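You operate a simulated robot arm through the tools that you are given. There is no shell and no other tool.

You are at the controls of a simulated robot arm. One attempt, no reset.

## Task
Put things in order on the thread bench top. At the end: the red padlock stands where the orange low tag (marked "FLOW LOW") stood; the green brush stands where the blue battery stood; the blue battery stands where the blue thin block stood; the orange low tag stands where the green brush stood; the blue thin block is in the green valve tray; whatever was shut is shut again. Leave all else as you found it, and nothing knocked over.
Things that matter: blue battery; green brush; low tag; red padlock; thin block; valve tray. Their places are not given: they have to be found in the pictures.

It is judged by the outcome, as a careful person would: the job done as asked, and still so three seconds after it is handed in. It fails if anything else is knocked over, pushed out of place, dropped, spilled or broken.

## Robot
A 7-joint arm with a two-finger parallel gripper, fixed in place. Base frame: the origin is on the floor under the middle of its stand, x ahead of it, y to its left, z up; the work surface is at about z = 86. Readings come in cm, degrees, newtons and seconds.
With the tool pointing down near the work surface it reaches from about 10 to 64 cm from the base axis. Its first joint turns from -66.0 to 66.0 degrees. Payload 1.57 kg.
Tool frame: the origin (TCP) lies between the finger pads and is the grasp point; the fingertips stand 3 cm ahead of it; z points along the fingers, y is the line along which they close. The gripper opens to 8 cm. The fingers are 1.7 cm wide and 1.2 cm thick; the gripper's body (4 by 8.2 cm) begins 8 cm behind the TCP.
Orientation is told as [roll, pitch, yaw] about the base's x, y, z axes, in that order, counted from this pose: with the fingers straight down and closing along the base's y, the tool's x points along the base's -x, its y along +y and its z along -z.

## Interface
- The arm moves only by the tool nudge_tool. Its argument "targets" is a list of rows, each a list of 3 entries, a list of its own where there are three numbers: the shift along the tool's x, y, z in units of 25 mm (1.0 is 25 mm), then the turn, a rotation vector about the tool's x, y, z in units of 5 degrees (1.0 is 5 degrees), then the closure in counts, from 0 (fully open) to 255 (shut). In form: [[[x, y, z], [ax, ay, az], hand], ...]. A call has 1 to 20 rows; each row shifts and turns the commanded pose from where the row before left it, along the tool's axes as they then stand. A call with a number of a shift or a turn outside -1 to 1 is refused whole. Each row takes 0.2 s and may step no farther than 5 cm and 8.6 degrees from the row before; otherwise, or with a gripper value out of range, the whole call is refused. A pose out of reach is approached as far as the arm can. The call stops where the force on the tool passes 40 N (or 10 N more than at its start, if that is more) or the arm is blocked; 0.2 s more then pass. The fingers move at their own pace (about 7.2 cm/s each) and stop on an object; they squeeze with about 42 N. The grip force told is the motor's: it shows also when the fingers shut on nothing. Time passes only in rows, and 0.2 s behind the last, so rows that do not move let the fingers close. The reply holds the time, the measured pose of the TCP, the force on the tool along the base axes, the opening and the grip force, in the units named above and with some noise, with the torque about the TCP (base axes, N m) and any sound that the robot's microphone picked up, and new pictures: "views" is both (left out), scene, wrist or none.
- Cameras (640 x 400 px; columns grow to the right, rows downward): "scene" is fixed at [6.94, 44.33, 143.81]; the picture's right is [-0.64, -0.77, 0.00], its down [-0.34, 0.28, -0.90] and it looks along [0.69, -0.57, -0.44] (base axes); focal length 353 px, centre (320, 200). "wrist" rides on the gripper at [7.2, -0.7, -12.2] in the tool frame; the picture's right is [0.09, 1.00, 0.00], its down [-0.84, 0.08, -0.54] and it looks along [-0.54, 0.05, 0.84] (tool axes); focal length 238 px, centre (320, 200).
- point_at(camera, pixels): there is no depth. For up to 12 entries [column, row, z] of the newest picture of that camera ("zoom" is the newest enlarged one), the place [x, y] in the base frame at which the ray of that pixel passes the height z, good to about 0.2 cm. The clock stands still meanwhile.
- close_up(camera, box): a new picture of the part [left, top, right, bottom] of that camera's present view, enlarged. The clock stands still meanwhile.
- sign_off(): hands the job in; it is judged then, once.

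Leave the gripper open and the arm clear of the work at the hand-in unless told otherwise.

The tools are called after "Request:" as name(argument=value, ...) on one line, values as JSON. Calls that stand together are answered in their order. nudge_tool: Moves the arm, as the interface text tells. Its arguments: {"type":"object","properties":{"targets":{"type":"array"},"views":{"type":"string","enum":["both","scene","wrist","none"]}},"required":["targets"]} The other tools are called the same way: point_at (camera, pixels) gives the place at which the rays of pixels pass given heights; close_up (camera, box) takes an enlarged picture of a part of a camera's view; sign_off () hands the job in.

At the start:

```text
time: 0.0
position: [41.53, -10.17, 119.18]
ee_rot: [0.0, 0.0, 0.0]
ft_force: [-0.6, 0.3, 1.1]
torque: [-0.02, -0.03, -0.02]
opening: 7.98
gripper_force: 0.0
```

scene: 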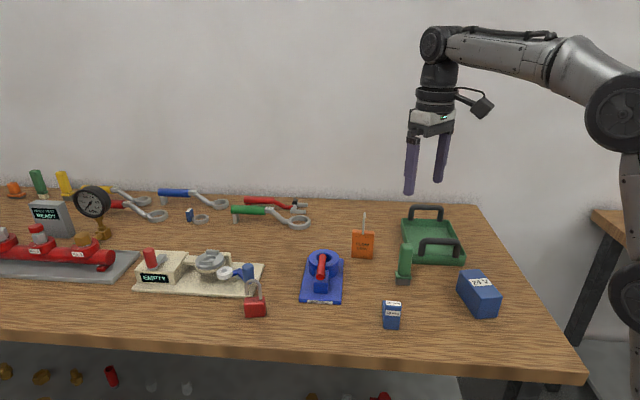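
wrist: 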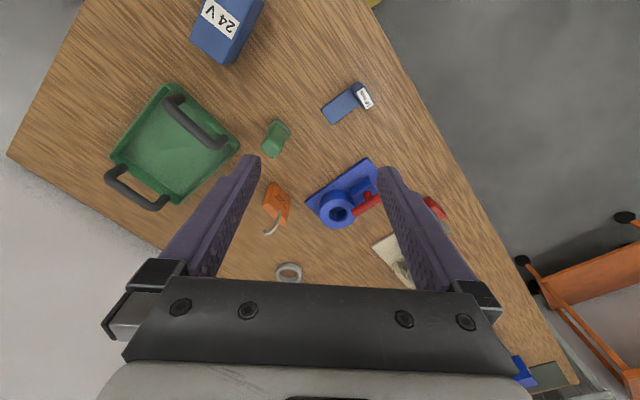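

I see the bench with the green tray (scene ~432,240), the green brush (404,265), the orange tag (363,243), the red padlock (255,303), a blue thin block (392,315), and the blue battery marked 24V (478,293). I'll enlarge the scene to inspect each of these.

Request:
close_up(camera="scene", box=[340, 190, 540, 340])

Request:
close_up(camera="scene", box=[120, 180, 360, 340])

Request:
close_up(camera="wrist", box=[100, 0, 460, 290])

Request:
close_up(camera="scene", box=[0, 160, 180, 300])

```text
2.67 times, centred on (440, 265) of scene
```

zoom: 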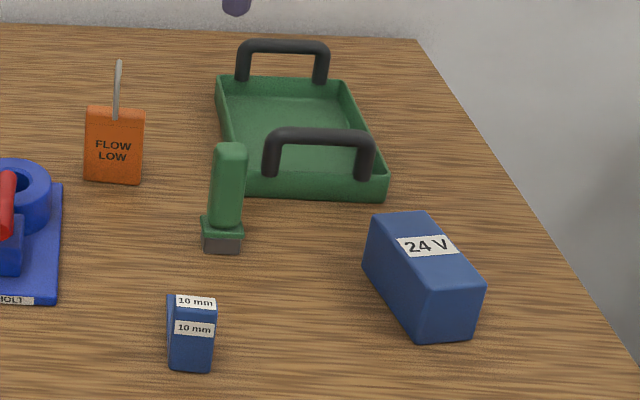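

```text
2.50 times, centred on (240, 260) of scene
```

zoom: 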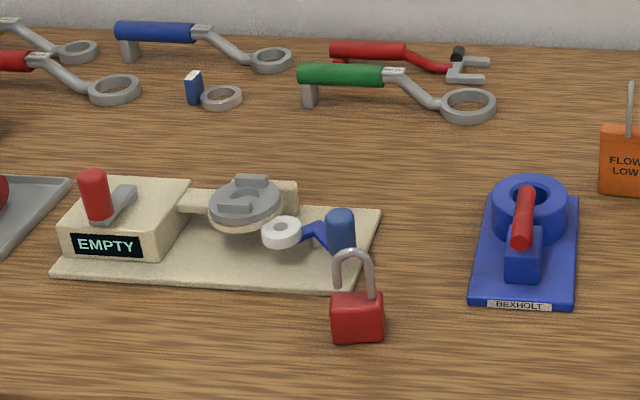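

```text
1.38 times, centred on (280, 145) of wrist
```

zoom: 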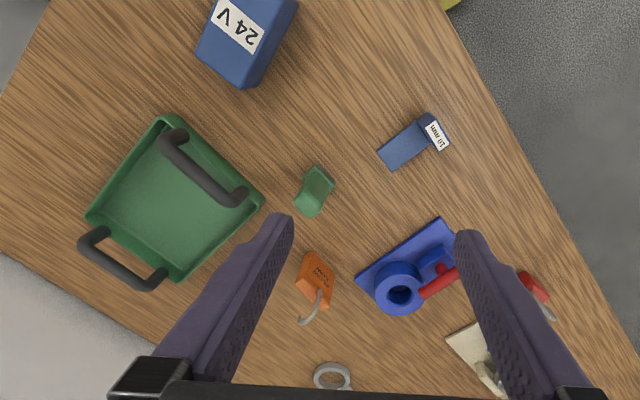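

```text
2.86 times, centred on (90, 230) of scene
```

zoom: 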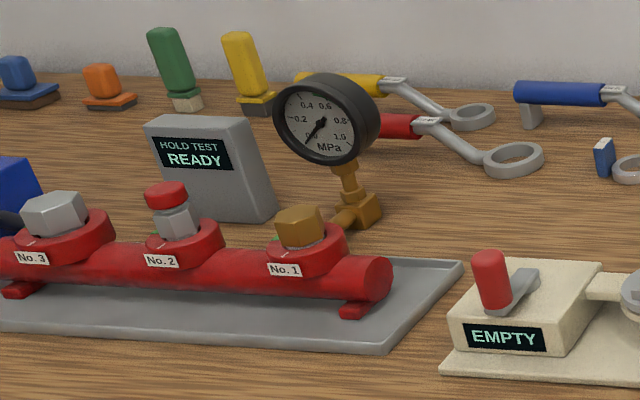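

The things are found. The battery stands at about (478,293), the 10 mm block at (392,315), the brush at (404,265), the tag at (363,243), the padlock at (255,303) and the tray at (432,240). I'll get their base-frame positions at bench height z=86, and also the positions of the lookalikes on the left.

Request:
point_at(camera="scene", pixels=[[475.6, 317.5, 86], [497, 315.6, 86], [455.7, 289.4, 86], [383.7, 328, 86], [398.7, 329, 86], [396.9, 283.7, 86], [410, 284.9, 86], [351, 257.5, 86], [372.5, 259.4, 86], [246, 316.8, 86], [265.2, 314.8, 86], [190, 221, 86]])

Request:
point_at(camera="scene", pixels=[[407, 262, 86], [464, 264, 86], [402, 222, 88], [450, 220, 88], [40, 196, 86], [303, 300, 86], [341, 302, 86], [306, 251, 86], [135, 292, 86], [258, 296, 86], [265, 262, 86], [300, 226, 86]])

Request:
point_at(camera="wrist", pixels=[[345, 105, 86], [276, 138, 86], [276, 200, 86], [225, 30, 86], [175, 145, 86], [435, 210, 86], [335, 210, 86], [385, 160, 86], [325, 205, 86], [290, 271, 86]])

```text
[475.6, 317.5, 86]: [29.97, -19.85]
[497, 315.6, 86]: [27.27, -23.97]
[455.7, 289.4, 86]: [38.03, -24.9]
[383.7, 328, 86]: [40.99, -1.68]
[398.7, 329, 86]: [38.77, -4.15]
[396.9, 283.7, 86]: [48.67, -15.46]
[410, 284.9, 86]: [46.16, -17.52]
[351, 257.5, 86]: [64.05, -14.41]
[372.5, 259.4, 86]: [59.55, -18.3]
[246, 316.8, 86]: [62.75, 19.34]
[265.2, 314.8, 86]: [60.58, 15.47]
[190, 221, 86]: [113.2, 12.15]
```

```text
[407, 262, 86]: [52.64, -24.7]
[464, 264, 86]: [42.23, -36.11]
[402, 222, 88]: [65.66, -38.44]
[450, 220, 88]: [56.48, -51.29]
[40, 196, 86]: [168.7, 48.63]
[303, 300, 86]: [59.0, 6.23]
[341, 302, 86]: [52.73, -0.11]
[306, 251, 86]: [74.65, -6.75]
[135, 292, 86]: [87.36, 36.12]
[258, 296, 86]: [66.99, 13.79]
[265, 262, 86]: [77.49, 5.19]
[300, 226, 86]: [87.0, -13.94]
```

```text
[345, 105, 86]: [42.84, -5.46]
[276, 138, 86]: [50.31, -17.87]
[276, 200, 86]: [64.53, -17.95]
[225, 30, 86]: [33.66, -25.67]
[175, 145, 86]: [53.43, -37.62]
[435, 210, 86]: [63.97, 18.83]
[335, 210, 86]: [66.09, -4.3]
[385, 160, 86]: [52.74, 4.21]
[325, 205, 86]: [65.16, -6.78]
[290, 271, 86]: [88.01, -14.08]
```

The clock stands still for close-ups, so I'll enlarge the wrist view around each object to see its orientation and thickness.

Request:
close_up(camera="wrist", box=[230, 70, 390, 170])

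Request:
close_up(camera="wrist", box=[230, 150, 390, 250])

Request:
close_up(camera="wrist", box=[90, 0, 290, 220])

Request:
close_up(camera="wrist", box=[380, 160, 480, 260])

Request:
close_up(camera="scene", box=[220, 260, 300, 330])

Request:
close_up(camera="scene", box=[340, 200, 420, 290])

Request:
close_up(camera="scene", box=[370, 280, 420, 340])

```text
4.00 times, centred on (310, 120) of wrist
```

zoom: 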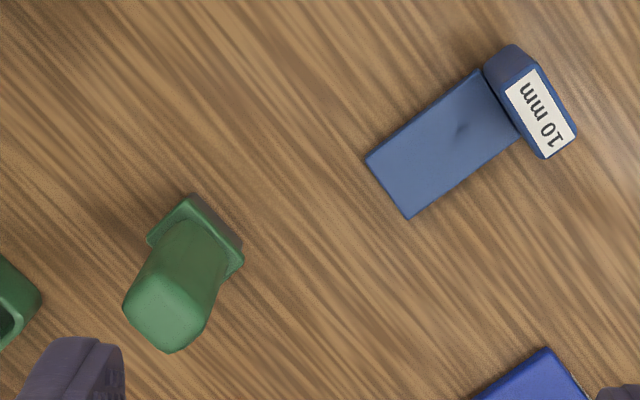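

```text
4.00 times, centred on (310, 200) of wrist
```

zoom: 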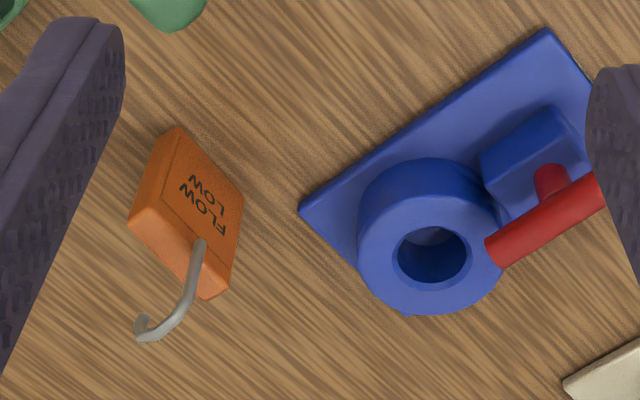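

```text
1.82 times, centred on (190, 110) of wrist
```

zoom: 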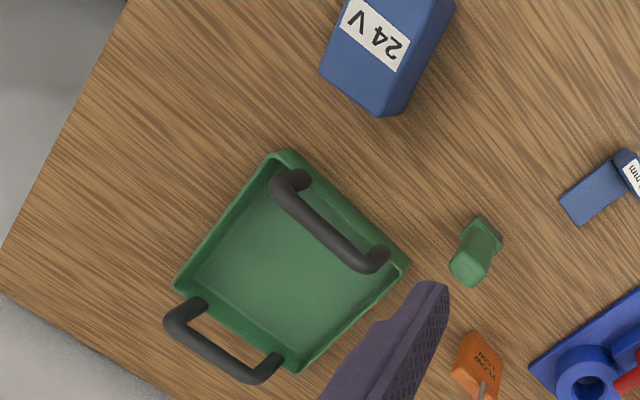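

```text
4.00 times, centred on (430, 210) of wrist
```

zoom: 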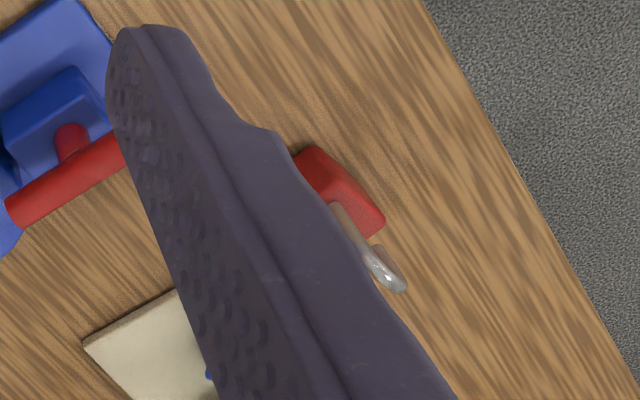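

```text
5.71 times, centred on (260, 295) of scene
```

zoom: 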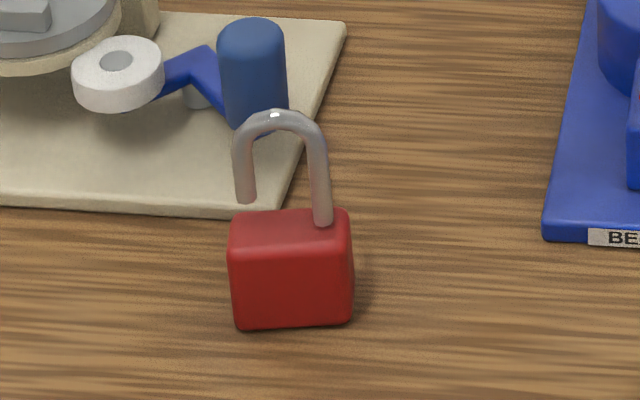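

```text
4.44 times, centred on (380, 245) of scene
```

zoom: 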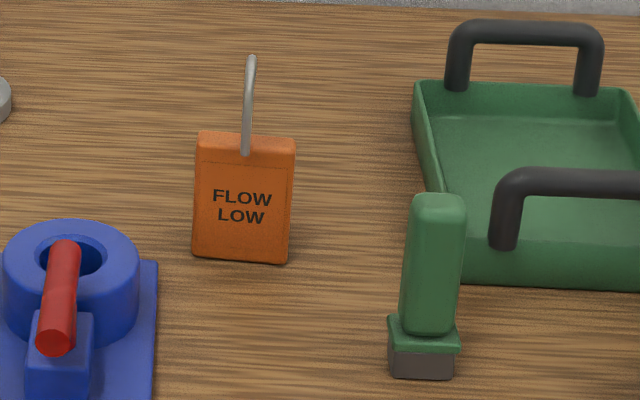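

```text
6.67 times, centred on (395, 310) of scene
```

zoom: 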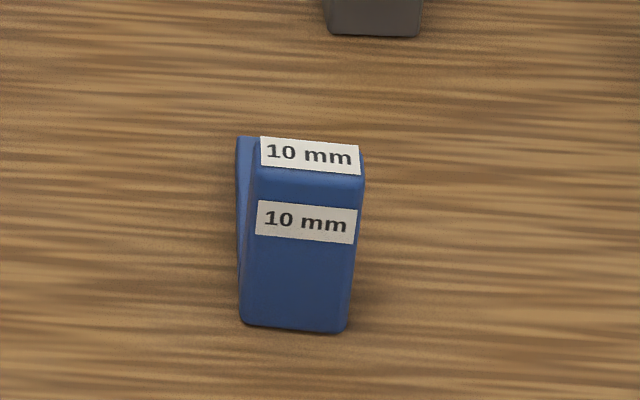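

The close-ups show that the 10 mm block is a flat slab with an upright tab at its near end, and the tag, padlock and brush stand upright. I'll find the corner positions using wrist pixels.

Request:
point_at(camera="wrist", pixels=[[321.75, 110, 86], [332, 124.5, 86], [360, 105, 86], [350, 87.5, 86], [274.5, 181.75, 86], [290.75, 198.25, 86], [321.75, 110, 87], [332, 124.5, 87], [360, 105, 87], [350, 87.5, 87]])

Request:
point_at(camera="wrist", pixels=[[356.5, 97, 86], [374, 113, 90], [366, 120, 90], [355, 98, 90], [363, 98, 90], [279, 136, 86], [267, 126, 86], [278, 118, 86], [290, 136, 86]])

```text
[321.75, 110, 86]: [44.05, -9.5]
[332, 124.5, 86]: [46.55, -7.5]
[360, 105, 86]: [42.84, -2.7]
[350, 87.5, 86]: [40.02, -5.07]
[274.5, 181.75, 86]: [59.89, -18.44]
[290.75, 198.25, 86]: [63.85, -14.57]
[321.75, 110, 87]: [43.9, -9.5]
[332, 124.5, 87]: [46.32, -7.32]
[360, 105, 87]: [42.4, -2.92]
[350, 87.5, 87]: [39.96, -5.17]
```

```text
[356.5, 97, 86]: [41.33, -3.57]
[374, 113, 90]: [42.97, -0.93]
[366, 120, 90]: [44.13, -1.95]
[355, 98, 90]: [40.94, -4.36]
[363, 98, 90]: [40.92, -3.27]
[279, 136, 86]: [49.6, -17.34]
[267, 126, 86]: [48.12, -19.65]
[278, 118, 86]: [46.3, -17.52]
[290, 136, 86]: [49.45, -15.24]
```

The block's slab footprint runs from about (39.9,-2.9) to (45.3,-8.5), with the upright tab at the near end, around (40.5,-3.4). Next I move above the tab to about z=105 and yaw +44°, so the fingers will close along the block's length. I'll then inspect it from there.

Request:
nudge_tool(targets=[[[0.0687, 0.4513, 0.9453], [0, 0, 0], 0], [[0.0687, 0.4513, 0.9453], [0, 0, 0], 0], [[0.0687, 0.4513, 0.9453], [0, 0, 0], 0], [[0.0687, 0.4513, 0.9453], [0, 0, 0], 0], [[0.0687, 0.4513, 0.9453], [0, 0, 0], 0], [[0.0687, 0.4513, 0.9453], [0, 0, 0], 0], [[0, 0, 0], [0, 0, -0.98], 0], [[0, 0, 0], [0, 0, -0.98], 0], [[0, 0, 0], [0, 0, -0.98], 0], [[0, 0, 0], [0, 0, -0.98], 0], [[0, 0, 0], [0, 0, -0.98], 0], [[0, 0, 0], [0, 0, -0.98], 0], [[0, 0, 0], [0, 0, -0.98], 0], [[0, 0, 0], [0, 0, -0.98], 0], [[0, 0, 0], [0, 0, -0.98], 0], [[0, 0, 0], [0, 0, 0], 0]], views="both")

```text
time: 3.4
position: [40.55, -3.34, 105.08]
ee_rot: [0.0, -0.1, 44.2]
ft_force: [0.1, -0.3, -0.1]
torque: [-0.01, 0.04, 0.02]
opening: 8.0
gripper_force: 0.1
```

scene: 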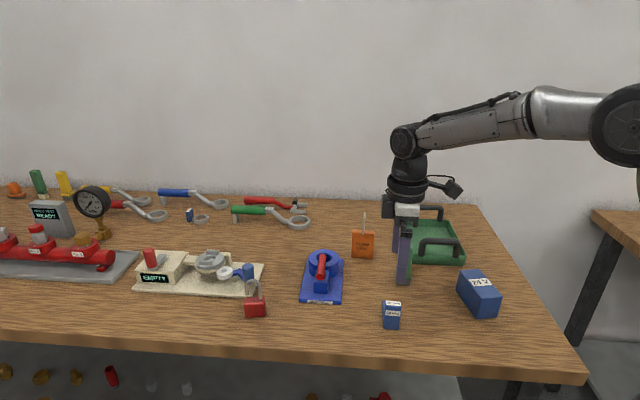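
wrist: 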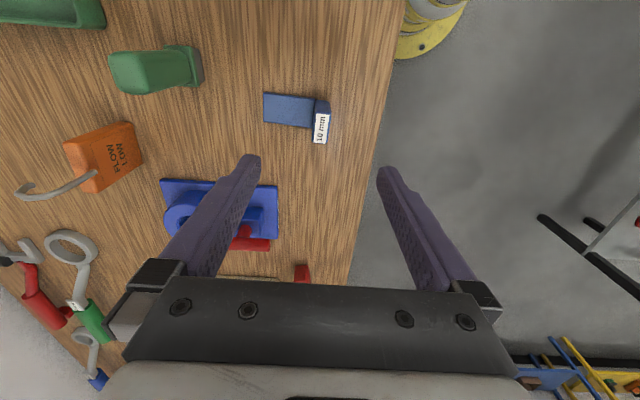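

The motion matched the command. Now I'll enlarge the wrist view on the block at (298,115), and on the brush (155,70) and tag (105,155), for a second viewpoint.

Request:
close_up(camera="wrist", box=[240, 70, 360, 160])

Request:
close_up(camera="wrist", box=[0, 10, 230, 230])

Request:
close_up(camera="wrist", box=[90, 30, 210, 110])

Request:
close_up(camera="wrist", box=[10, 110, 160, 210])

```text
4.44 times, centred on (300, 115) of wrist
```

zoom: 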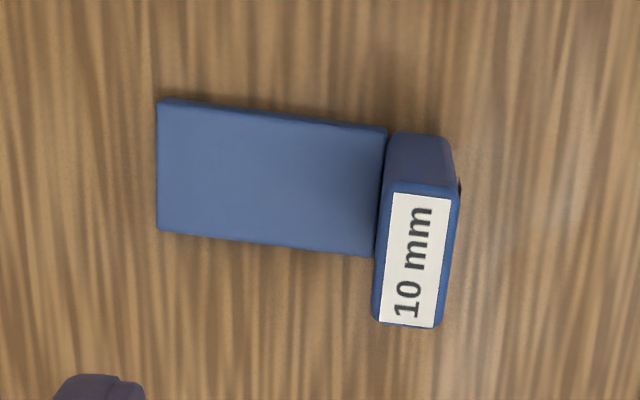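

```text
1.82 times, centred on (115, 120) of wrist
```

zoom: 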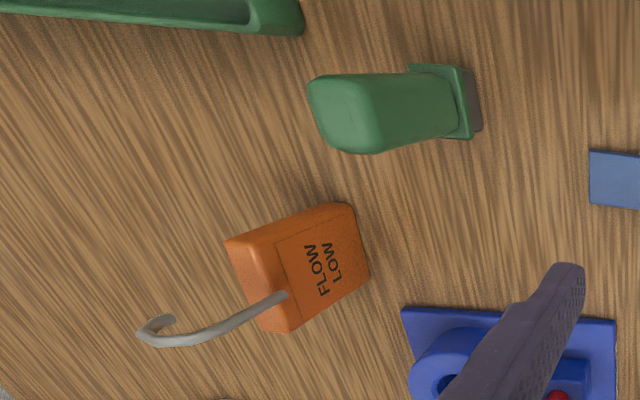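

```text
5.00 times, centred on (150, 70) of wrist
```

zoom: 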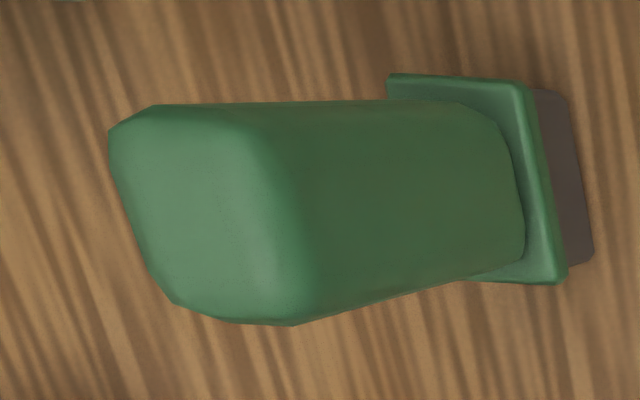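

```text
4.00 times, centred on (85, 160) of wrist
```

zoom: 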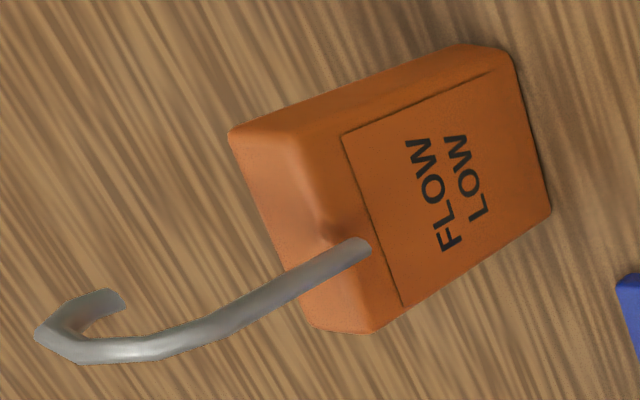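

Two views now agree on the layout. I'll convert the slab corners and tab-top corners from this wrist view at candidate heights.

Request:
point_at(camera="wrist", pixels=[[263.5, 92.0, 86.5], [315.1, 98.8, 86.5], [312.2, 127.8, 86.5], [263.3, 122.0, 86.5], [316.2, 113.4, 92], [329.3, 115, 92], [326.4, 143.8, 92], [313.3, 142, 92], [316.2, 113.4, 91], [329.3, 115, 91], [326.4, 143.8, 91], [313.3, 142, 91]])

Request:
point_at(camera="scene", pixels=[[386.3, 300.5, 91], [400.9, 302, 91], [400, 306, 91], [386.4, 304.7, 91], [386.3, 300.5, 92], [400.9, 302, 92], [400, 306, 92], [386.4, 304.7, 92]])

Request:
point_at(camera="wrist", pixels=[[204, 80.4, 86], [194, 48, 86], [164, 44.5, 88.5], [191.6, 47, 88.5], [198, 86, 88.5], [142.5, 123, 86], [120, 123, 86], [130, 163, 86], [142, 122.5, 86], [99.4, 193, 91], [62, 142, 92], [82, 192, 92]])

```text
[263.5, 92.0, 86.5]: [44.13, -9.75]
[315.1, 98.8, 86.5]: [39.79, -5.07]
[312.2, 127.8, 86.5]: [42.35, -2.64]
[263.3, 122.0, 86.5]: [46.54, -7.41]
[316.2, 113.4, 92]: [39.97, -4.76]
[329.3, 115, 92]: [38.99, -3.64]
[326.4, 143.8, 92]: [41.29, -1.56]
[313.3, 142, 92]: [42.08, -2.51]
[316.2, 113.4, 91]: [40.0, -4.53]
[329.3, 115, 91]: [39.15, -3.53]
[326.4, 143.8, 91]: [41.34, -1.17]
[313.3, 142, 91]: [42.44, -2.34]
```

```text
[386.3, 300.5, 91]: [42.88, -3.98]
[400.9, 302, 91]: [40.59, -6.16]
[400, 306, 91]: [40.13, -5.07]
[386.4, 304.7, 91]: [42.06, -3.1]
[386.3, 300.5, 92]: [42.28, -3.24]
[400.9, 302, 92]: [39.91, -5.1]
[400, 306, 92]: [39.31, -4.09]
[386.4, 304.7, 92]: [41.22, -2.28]
```

```text
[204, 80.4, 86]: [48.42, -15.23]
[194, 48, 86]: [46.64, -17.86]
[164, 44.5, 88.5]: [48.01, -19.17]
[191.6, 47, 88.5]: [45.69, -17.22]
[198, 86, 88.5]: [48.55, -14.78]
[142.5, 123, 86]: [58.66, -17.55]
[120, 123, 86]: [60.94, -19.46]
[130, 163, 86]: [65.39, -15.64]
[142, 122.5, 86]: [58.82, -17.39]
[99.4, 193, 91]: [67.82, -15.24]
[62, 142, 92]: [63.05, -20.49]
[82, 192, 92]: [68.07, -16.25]
```

The tab top is at about z=92.4, centred at (40.5,-3.2). The block's long axis lies at 133.5°, and my yaw of 44.2 matches it. I'll go straight down to TCP z≈90.6, which leaves the tips clear of the slab, and close.

Request:
nudge_tool(targets=[[[0, 0.04, 0.965], [0, 0, 0], 0], [[0, 0, 0.965], [0, 0, 0], 0], [[0, 0, 0.965], [0, 0, 0], 0], [[0, 0, 0.965], [0, 0, 0], 0], [[0, 0, 0.965], [0, 0, 0], 0], [[0, 0, 0.965], [0, 0, 0], 0], [[0, 0, 0], [0, 0, 0], 0]], views="both")

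```text
time: 5.0
position: [40.41, -3.12, 90.64]
ee_rot: [0.0, 0.0, 44.0]
ft_force: [0.0, 0.6, 0.8]
torque: [0.01, -0.05, -0.05]
opening: 7.97
gripper_force: 0.1
```

scene: 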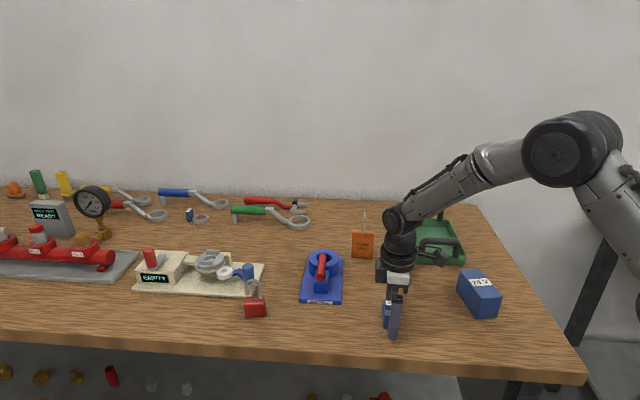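
wrist: 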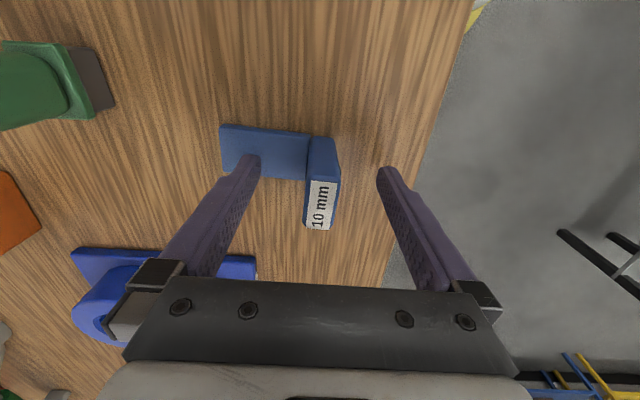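

The tab sits between the fingers and is centred under the TCP (about 320,205 in the wrist view). Closing now.

Request:
nudge_tool(targets=[[[0, 0, 0], [0, 0, 0], 255], [[0, 0, 0], [0, 0, 0], 255], [[0, 0, 0], [0, 0, 0], 255], [[0, 0, 0], [0, 0, 0], 255], [[0, 0, 0], [0, 0, 0], 255]], views="wrist")

```text
time: 6.2
position: [40.57, -3.14, 90.7]
ee_rot: [-0.1, 0.0, 44.2]
ft_force: [0.8, -0.1, 0.7]
torque: [0.03, -0.03, 0.0]
opening: 1.74
gripper_force: 32.7
```

wrist: 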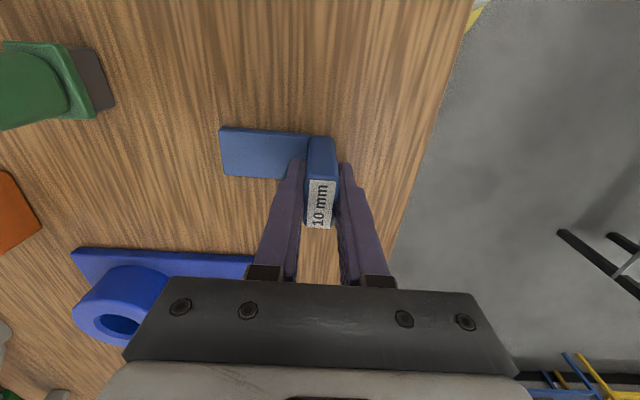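

Gripped at an opening of 1.74 cm. Lifting 12.5 cm straight up.

Request:
nudge_tool(targets=[[[0, 0, -0.5], [0, 0, 0], 255], [[0, 0, -1], [0, 0, 0], 255], [[0, 0, -1], [0, 0, 0], 255], [[0, 0, -1], [0, 0, 0], 255], [[0, 0, -1], [0, 0, 0], 255], [[0, 0, -0.5], [0, 0, 0], 255]], views="both")

```text
time: 7.6
position: [40.53, -3.2, 103.05]
ee_rot: [0.1, -0.1, 44.0]
ft_force: [0.4, 0.0, 0.1]
torque: [0.02, 0.01, 0.01]
opening: 0.0
gripper_force: 21.0
```

scene: 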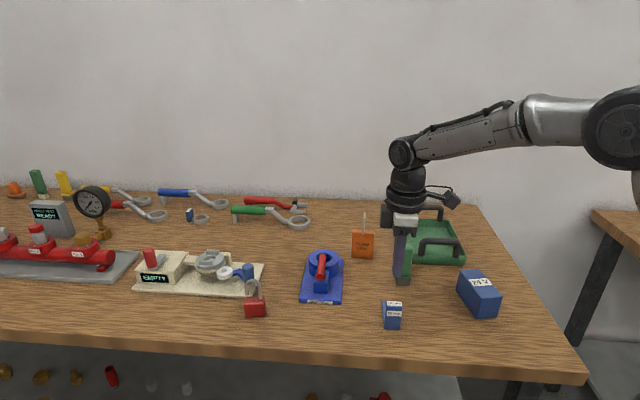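
wrist: 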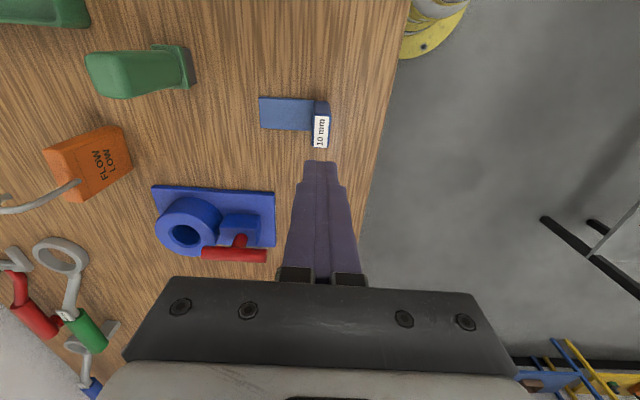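

The block stayed on the bench: the opening went to 0, so the fingers slid off the tab. I'll look closely at the tab's shape and check whether the block moved.

Request:
close_up(camera="wrist", box=[240, 80, 360, 160])

Request:
close_up(camera="scene", box=[370, 285, 420, 335])

Request:
close_up(camera="wrist", box=[260, 140, 380, 300])

```text
5.00 times, centred on (300, 120) of wrist
```

zoom: 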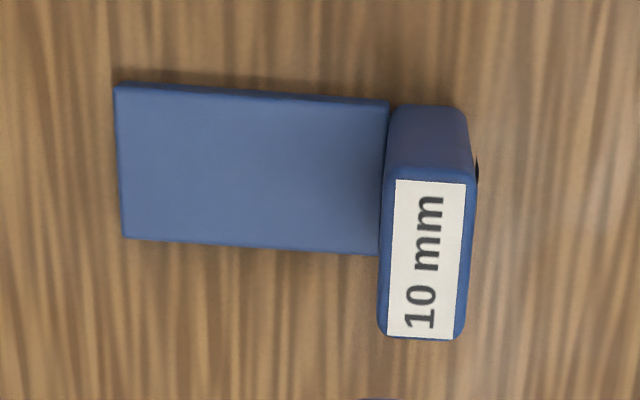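

```text
8.00 times, centred on (395, 310) of scene
```

zoom: 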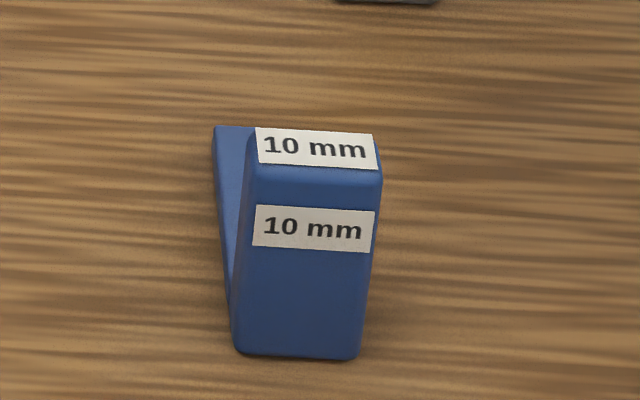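

```text
2.50 times, centred on (320, 220) of wrist
```

zoom: 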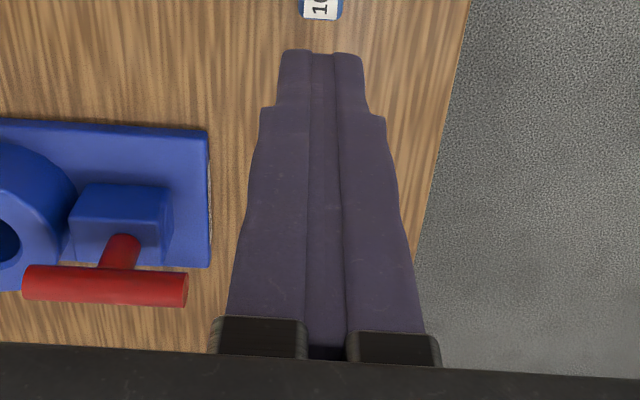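

The block turned by only a degree or two and is still standing in place. I'll measure its current pose so I can regrip it across its 3.3 cm width, where there is more contact and a lower grip, and test the lift slowly.

Request:
point_at(camera="wrist", pixels=[[259, 97, 86.5], [314, 100.4, 86.5], [311.6, 131, 86.5], [260.6, 127.6, 86.5], [315.4, 116, 92.4], [329.6, 116.8, 92.4], [327, 148, 92.4], [313.4, 147, 92.4]])

Request:
point_at(camera="scene", pixels=[[384.6, 329.6, 86], [398.8, 330, 86]])

```text
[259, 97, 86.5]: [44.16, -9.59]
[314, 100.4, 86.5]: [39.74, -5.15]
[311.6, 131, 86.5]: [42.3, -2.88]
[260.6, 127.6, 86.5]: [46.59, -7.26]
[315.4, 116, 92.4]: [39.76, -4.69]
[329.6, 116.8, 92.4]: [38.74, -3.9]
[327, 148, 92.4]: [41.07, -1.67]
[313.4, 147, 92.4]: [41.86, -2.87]
```

```text
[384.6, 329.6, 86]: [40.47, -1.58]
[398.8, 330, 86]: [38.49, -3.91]
```

The block's axis is at 134.5° and its tab centre is at (40.36,-3.28). I'll open and turn the tool to yaw -45.5°, so the fingers close across the width, then shift slightly toward the slab.

Request:
nudge_tool(targets=[[[0, 0, 0], [0, 0, 0.9944], 0], [[0, 0, 0], [0, 0, 0.9944], 0], [[0, 0, 0], [0, 0, 0.9944], 0], [[0, 0, 0], [0, 0, 0.9944], 0], [[0, 0, 0], [0, 0, 0.9944], 0], [[0, 0, 0], [0, 0, 0.9944], 0], [[0, 0, 0], [0, 0, 0.9944], 0], [[0, 0, 0], [0, 0, 0.9944], 0], [[0, 0, 0], [0, 0, 0.9944], 0], [[0, 0, 0], [0, 0, 0.9944], 0], [[0, 0, 0], [0, 0, 0.9944], 0], [[0, 0, 0], [0, 0, 0.9944], 0], [[0, 0, 0], [0, 0, 0.9944], 0], [[0, 0, 0], [0, 0, 0.9944], 0], [[0, 0, 0], [0, 0, 0.9944], 0], [[0, 0, 0], [0, 0, 0.9944], 0], [[0, 0, 0], [0, 0, 0.9944], 0], [[0, 0, 0], [0, 0, 0.9944], 0], [[-0.136, -0.072, 0], [0, 0, 0], 0], [[0, 0, 0], [0, 0, 0], 0]], views="both")

```text
time: 11.8
position: [40.63, -3.69, 103.04]
ee_rot: [0.0, -0.1, -45.4]
ft_force: [0.9, -0.2, -0.1]
torque: [-0.01, -0.02, 0.04]
opening: 8.01
gripper_force: 0.0
```

scene: 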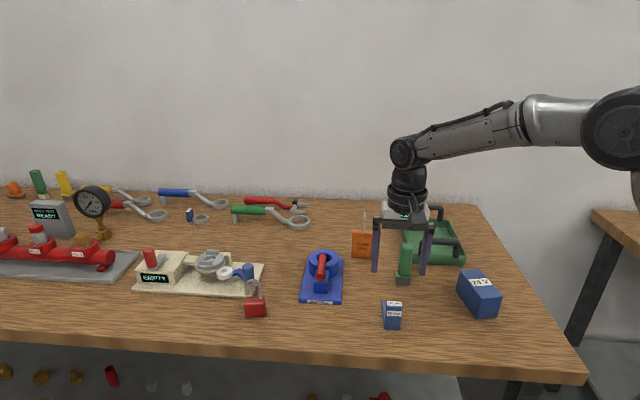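
wrist: 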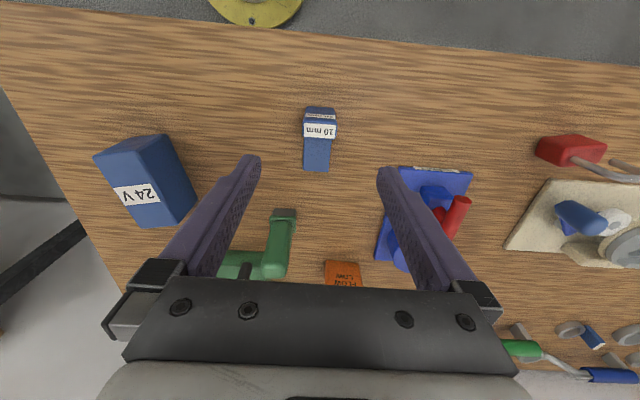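

This view shows the block at (319,140), the battery at (148,183) and the padlock at (572,150). I'll enlarge them for measurements before descending.

Request:
close_up(camera="wrist", box=[280, 95, 360, 185])

Request:
close_up(camera="wrist", box=[80, 120, 210, 240])

Request:
close_up(camera="wrist", box=[500, 110, 640, 210])

Request:
close_up(camera="wrist", box=[220, 190, 380, 290])

```text
4.44 times, centred on (320, 140) of wrist
```

zoom: 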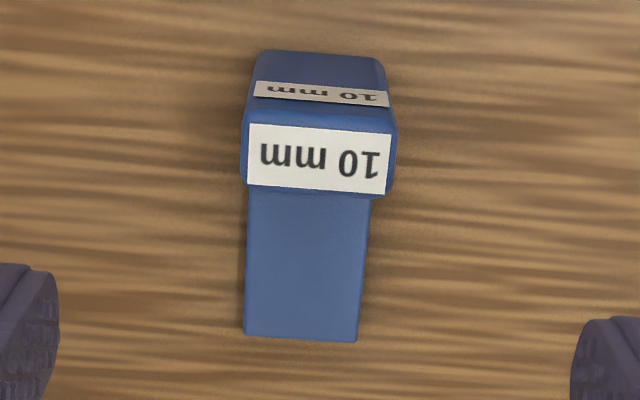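

```text
3.33 times, centred on (145, 180) of wrist
```

zoom: 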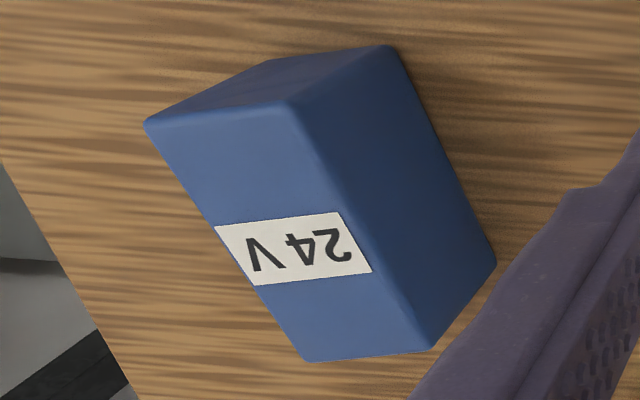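

```text
4.00 times, centred on (570, 160) of wrist
```

zoom: 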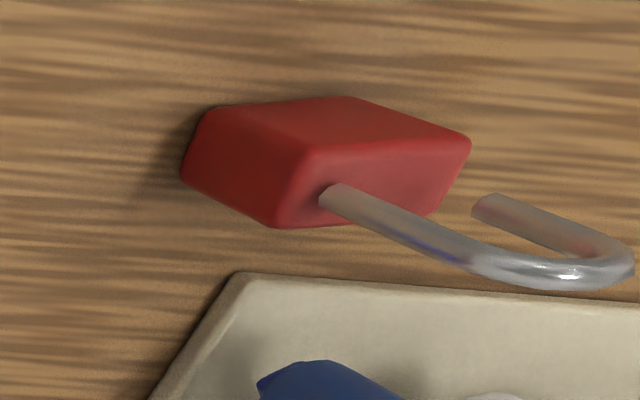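

```text
4.00 times, centred on (300, 240) of wrist
```

zoom: 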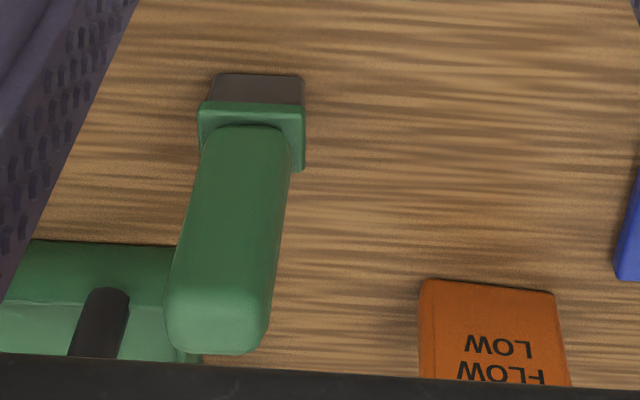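

I'll convert the battery, brush and padlock corners to base coordinates.

Request:
point_at(camera="wrist", pixels=[[166, 133.4, 86], [198.2, 199.5, 86], [129.1, 138, 86], [92.4, 156.9, 92], [133.9, 150.9, 92], [178.6, 225, 92], [140.5, 228.6, 92], [92.4, 156.9, 93], [133.9, 150.9, 93], [178.6, 225, 93], [140.5, 228.6, 93]])

Request:
point_at(camera="wrist", pixels=[[274.25, 208.5, 86], [296.25, 209.5, 86], [541.25, 138.25, 86], [535.75, 155, 86], [576.25, 134.25, 86], [567.5, 148, 90], [607.5, 145, 90], [597.5, 163.75, 90], [558.75, 167, 90], [405, 260, 86]])

```text
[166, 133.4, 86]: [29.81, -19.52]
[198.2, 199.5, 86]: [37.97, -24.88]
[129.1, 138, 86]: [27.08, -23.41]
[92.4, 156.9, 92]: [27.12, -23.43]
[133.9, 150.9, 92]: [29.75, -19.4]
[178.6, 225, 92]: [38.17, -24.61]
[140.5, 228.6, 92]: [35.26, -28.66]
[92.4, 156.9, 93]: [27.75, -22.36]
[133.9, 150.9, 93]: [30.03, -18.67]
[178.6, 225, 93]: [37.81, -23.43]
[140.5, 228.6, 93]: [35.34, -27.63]
```

```text
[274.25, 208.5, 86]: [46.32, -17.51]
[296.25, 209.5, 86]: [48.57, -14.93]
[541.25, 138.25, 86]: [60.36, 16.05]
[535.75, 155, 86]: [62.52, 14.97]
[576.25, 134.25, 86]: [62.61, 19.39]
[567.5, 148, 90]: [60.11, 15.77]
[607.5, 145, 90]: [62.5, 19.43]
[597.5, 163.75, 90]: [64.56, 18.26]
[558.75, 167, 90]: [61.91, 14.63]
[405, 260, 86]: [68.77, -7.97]
```

The battery is 4.8 × 9.8 × 6 cm, centred at (32.55,-24.1) with its long axis at -33°. The padlock is centred near (62.3,17.1). Now I descend over the block's tab to TCP z≈89.5.

Request:
nudge_tool(targets=[[[0, 0.03, 0.9], [0, 0, 0], 0], [[0, 0, 0.9], [0, 0, 0], 0], [[0, 0, 0.9], [0, 0, 0], 0], [[0, 0, 0.9], [0, 0, 0], 0], [[0, 0, 0.9], [0, 0, 0], 0], [[0, 0, 0.9], [0, 0, 0], 0], [[0, 0, 0], [0, 0, 0], 0]], views="wrist")

```text
time: 13.4
position: [40.82, -3.4, 89.55]
ee_rot: [0.0, 0.0, -45.2]
ft_force: [0.0, -0.3, -0.4]
torque: [0.04, -0.02, 0.01]
opening: 7.99
gripper_force: 0.1
```

wrist: 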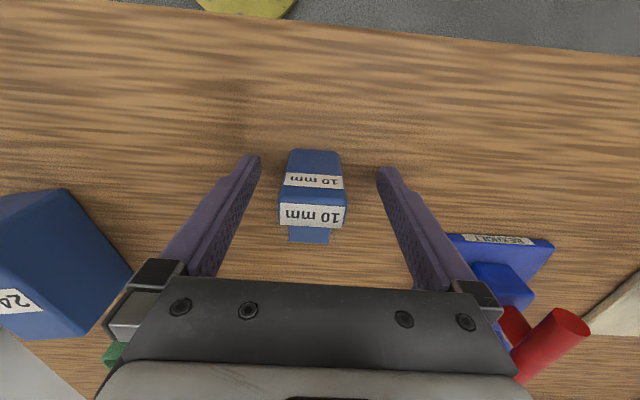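

The tab is slightly left of centre (315 against 321), so I'll shift -0.25 cm in tool y and close.

Request:
nudge_tool(targets=[[[0, -0.1, 0], [0, 0, 0], 0], [[0, 0, 0], [0, 0, 0], 255], [[0, 0, 0], [0, 0, 0], 255], [[0, 0, 0], [0, 0, 0], 255], [[0, 0, 0], [0, 0, 0], 255], [[0, 0, 0], [0, 0, 0], 255]], views="none")

```text
time: 14.8
position: [40.63, -3.66, 89.62]
ee_rot: [0.1, 0.0, -45.6]
ft_force: [-0.5, -0.7, 0.4]
torque: [-0.03, 0.01, -0.03]
opening: 3.36
gripper_force: 42.1
```

Gripped at 3.36 cm with 42 N. Next is a slow test lift of 0.75 cm to read the force.

Request:
nudge_tool(targets=[[[0, 0, -0.1], [0, 0, 0], 255], [[0, 0, -0.1], [0, 0, 0], 255], [[0, 0, -0.1], [0, 0, 0], 255]], views="scene")

```text
time: 15.6
position: [40.38, -3.61, 90.27]
ee_rot: [0.1, 0.0, -45.4]
ft_force: [-0.1, -0.2, 0.4]
torque: [0.02, 0.02, 0.0]
opening: 3.35
gripper_force: 41.0
```

scene: 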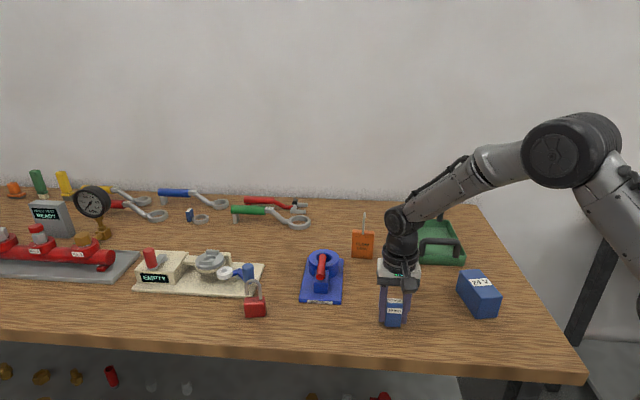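

Request:
close_up(camera="scene", box=[365, 255, 435, 340])

```text
4.71 times, centred on (400, 298) of scene
```

zoom: 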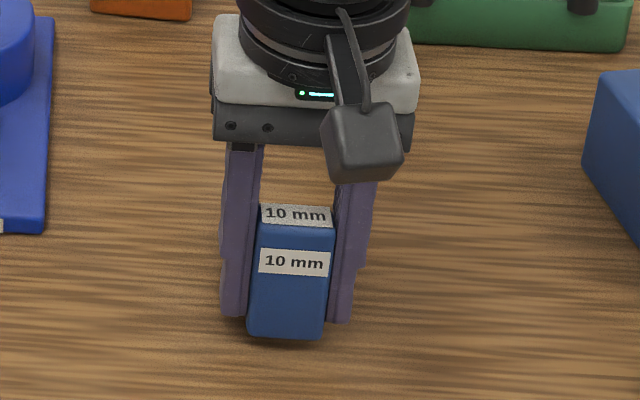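

The block's bottom edge rose from about row 330 to 327, so it seems to be lifting. I'll continue slowly for 2.5 cm and check the grip.

Request:
nudge_tool(targets=[[[0, 0, -0.15], [0, 0, 0], 255], [[0, 0, -0.2], [0, 0, 0], 255], [[0, 0, -0.2], [0, 0, 0], 255], [[0, 0, -0.2], [0, 0, 0], 255], [[0, 0, -0.2], [0, 0, 0], 255]], views="scene")

Request:
close_up(camera="scene", box=[365, 255, 435, 340])

```text
time: 16.8
position: [40.49, -3.7, 92.68]
ee_rot: [0.0, 0.1, -45.4]
ft_force: [-0.4, -0.2, -0.9]
torque: [0.03, 0.0, 0.0]
opening: 3.34
gripper_force: 41.2
```

scene: 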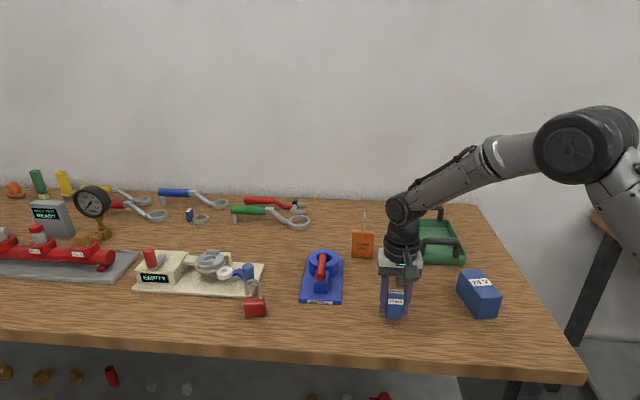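

```text
4.71 times, centred on (400, 298) of scene
```

zoom: 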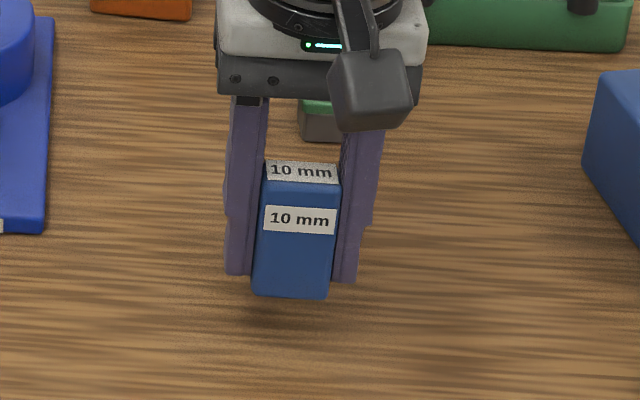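

It's lifted and held firmly, with no slip. I'll lift to about z=104 and look at the tray.

Request:
nudge_tool(targets=[[[0, 0, -0.4], [0, 0, 0], 255], [[0, 0, -0.6], [0, 0, 0], 255], [[0, 0, -0.6], [0, 0, 0], 255], [[0, 0, -0.6], [0, 0, 0], 255], [[0, 0, -0.6], [0, 0, 0], 255], [[0, 0, -0.6], [0, 0, 0], 255], [[0, 0, -0.6], [0, 0, 0], 255], [[0, 0, -0.4], [0, 0, 0], 255], [[0, 0, -0.2], [0, 0, 0], 255]], views="both")

```text
time: 18.8
position: [40.48, -3.65, 104.4]
ee_rot: [0.0, -0.1, -45.4]
ft_force: [0.1, 0.7, -0.1]
torque: [-0.02, -0.03, 0.0]
opening: 3.34
gripper_force: 41.6
```

scene: 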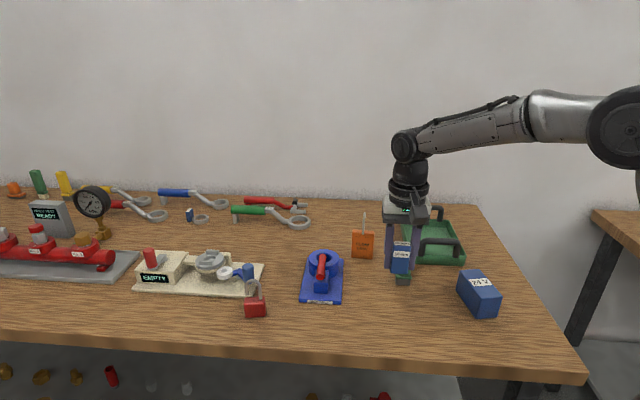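
wrist: 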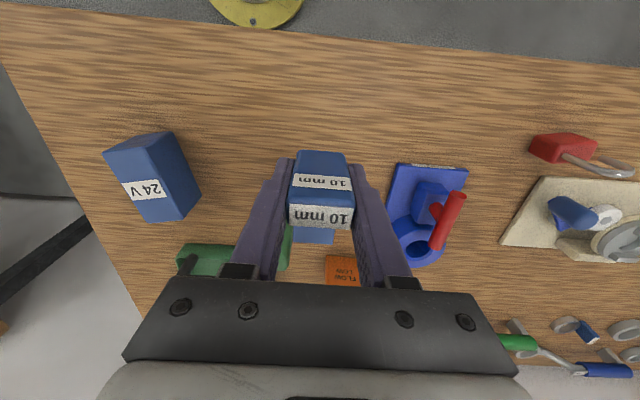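

The block is light and secure. The tray's rim corners work out to about (41.5,-34.5), (50.7,-24.3), (65.5,-39.3) and (55.8,-49.4), aligned with my yaw. I'll carry the block at z≈104 to above (50.7,-34.2), which is inside the tray and clear of the front handle.

Request:
nudge_tool(targets=[[[-0.4, -0.2, 0], [0, 0, 0], 255], [[-0.744, -0.365, 0], [0, 0, 0], 255], [[-0.744, -0.365, 0], [0, 0, 0], 255], [[-0.744, -0.365, 0], [0, 0, 0], 255], [[-0.744, -0.365, 0], [0, 0, 0], 255], [[-0.744, -0.365, 0], [0, 0, 0], 255], [[-0.744, -0.365, 0], [0, 0, 0], 255], [[-0.744, -0.365, 0], [0, 0, 0], 255], [[-0.744, -0.365, 0], [0, 0, 0], 255], [[-0.744, -0.365, 0], [0, 0, 0], 255], [[-0.744, -0.365, 0], [0, 0, 0], 255], [[-0.744, -0.365, 0], [0, 0, 0], 255], [[-0.744, -0.365, 0], [0, 0, 0], 255], [[-0.744, -0.365, 0], [0, 0, 0], 255], [[-0.744, -0.365, 0], [0, 0, 0], 255], [[-0.744, -0.365, 0], [0, 0, 0], 255], [[0, 0, 0], [0, 0, 0], 255]], views="both")

```text
time: 22.4
position: [50.66, -34.2, 104.06]
ee_rot: [0.0, 0.0, -45.4]
ft_force: [0.7, 1.4, -0.2]
torque: [-0.01, 0.02, 0.0]
opening: 3.34
gripper_force: 41.4
```

scene: 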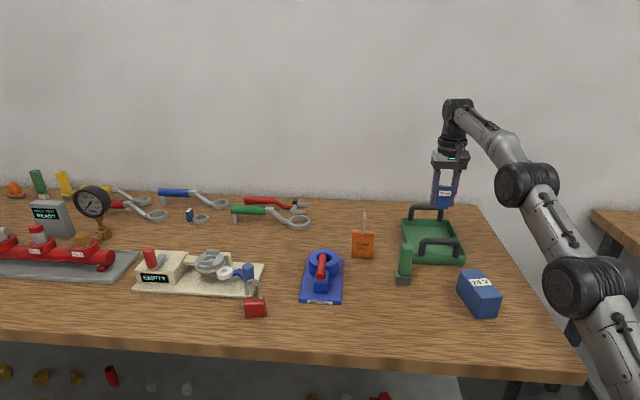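
wrist: 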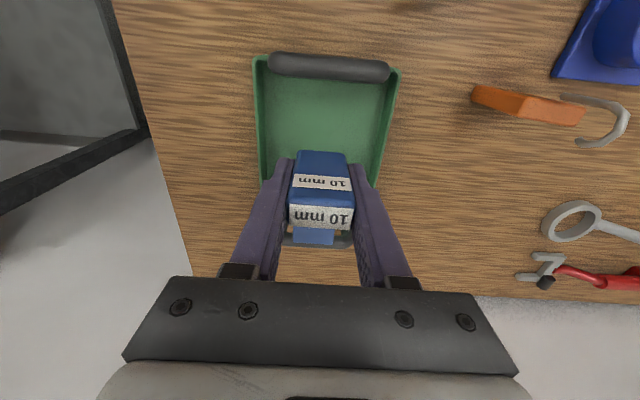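

The tray is below. I'll convert its rim and floor pixels to verify that the landing spot lies inside.

Request:
close_up(camera="wrist", box=[230, 30, 430, 260])

Request:
close_up(camera="scene", box=[385, 170, 485, 280])

Request:
point_at(camera="wrist", pixels=[[256, 57, 89], [400, 69, 89], [269, 64, 86.5], [388, 75, 86.5], [266, 165, 86.5], [370, 165, 86.5], [270, 64, 93.5], [390, 70, 93.5], [275, 245, 89], [355, 248, 89]])

Request:
point_at(camera="scene", pixels=[[411, 263, 86], [463.5, 265, 86], [404, 221, 89.5], [446, 220, 89.5], [413, 251, 89.5], [464, 252.5, 89.5]])

```text
1.74 times, centred on (330, 145) of wrist
```

zoom: 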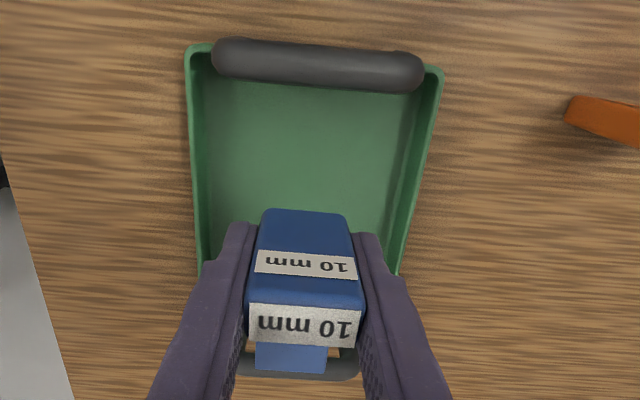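

```text
3.64 times, centred on (435, 225) of scene
```

zoom: 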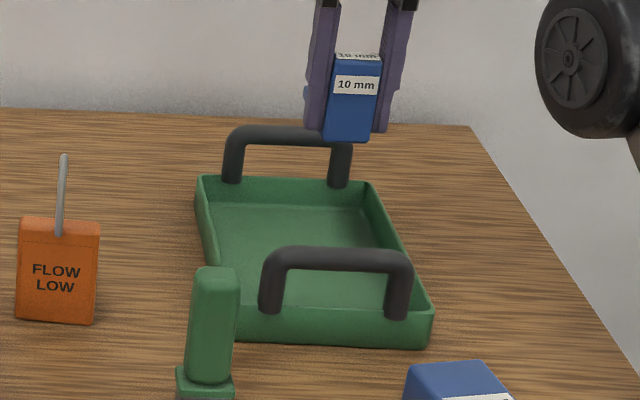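

```text
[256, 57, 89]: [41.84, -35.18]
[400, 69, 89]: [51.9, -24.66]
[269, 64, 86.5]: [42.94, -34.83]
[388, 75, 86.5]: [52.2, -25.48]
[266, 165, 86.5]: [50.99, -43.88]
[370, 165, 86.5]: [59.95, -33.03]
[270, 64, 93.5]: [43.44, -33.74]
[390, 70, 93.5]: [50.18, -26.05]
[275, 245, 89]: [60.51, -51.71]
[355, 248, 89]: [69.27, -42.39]
```

```text
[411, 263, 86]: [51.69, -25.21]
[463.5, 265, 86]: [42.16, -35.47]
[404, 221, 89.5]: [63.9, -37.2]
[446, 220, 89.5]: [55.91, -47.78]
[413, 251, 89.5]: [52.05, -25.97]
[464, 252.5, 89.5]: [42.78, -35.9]
```

The tray's interior spans about 17 × 14 cm, and the block would land centred in it. Descending to TCP z≈91.

Request:
nudge_tool(targets=[[[0, 0, 0.5], [0, 0, 0], 255], [[0, 0, 0.7], [0, 0, 0], 255], [[0, 0, 0.7], [0, 0, 0], 255], [[0, 0, 0.7], [0, 0, 0], 255], [[0, 0, 0.7], [0, 0, 0], 255], [[0, 0, 0.7], [0, 0, 0], 255], [[0, 0, 0.6], [0, 0, 0], 255], [[0, 0, 0.3], [0, 0, 0], 255], [[0, 0, 0.2], [0, 0, 0], 255]], views="both")

```text
time: 24.4
position: [50.67, -34.33, 91.41]
ee_rot: [0.0, -0.1, -45.4]
ft_force: [-0.1, 0.0, -1.2]
torque: [0.0, 0.01, -0.01]
opening: 3.36
gripper_force: 41.2
```

scene: 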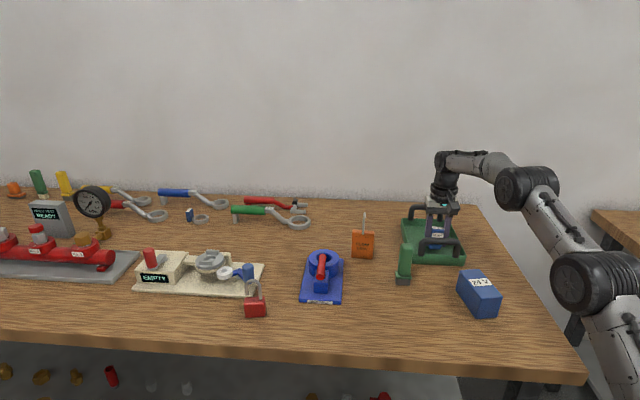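
wrist: 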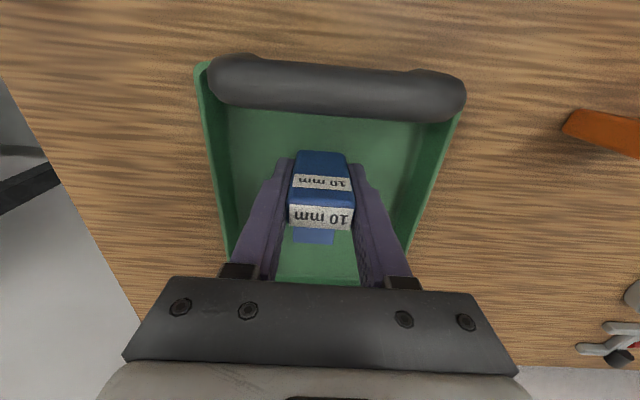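

It's inside the tray with good clearance. I'll lower in fine steps and watch the force.

Request:
nudge_tool(targets=[[[0, 0, 0.1], [0, 0, 0], 255], [[0, 0, 0.1], [0, 0, 0], 255], [[0, 0, 0.1], [0, 0, 0], 255], [[0, 0, 0.08], [0, 0, 0], 255]], views="none")

Request:
nudge_tool(targets=[[[0, 0, 0.06], [0, 0, 0], 255], [[0, 0, 0], [0, 0, 0], 255]], views="none")

```text
time: 25.4
position: [50.7, -34.12, 90.44]
ee_rot: [0.0, 0.0, -45.4]
ft_force: [-0.7, 0.4, -0.7]
torque: [0.0, -0.01, 0.01]
opening: 3.33
gripper_force: 41.8
```

```text
time: 26.0
position: [50.77, -34.17, 90.27]
ee_rot: [0.1, 0.1, -45.5]
ft_force: [0.0, 0.5, -0.9]
torque: [0.02, 0.02, -0.02]
opening: 3.38
gripper_force: 41.6
```

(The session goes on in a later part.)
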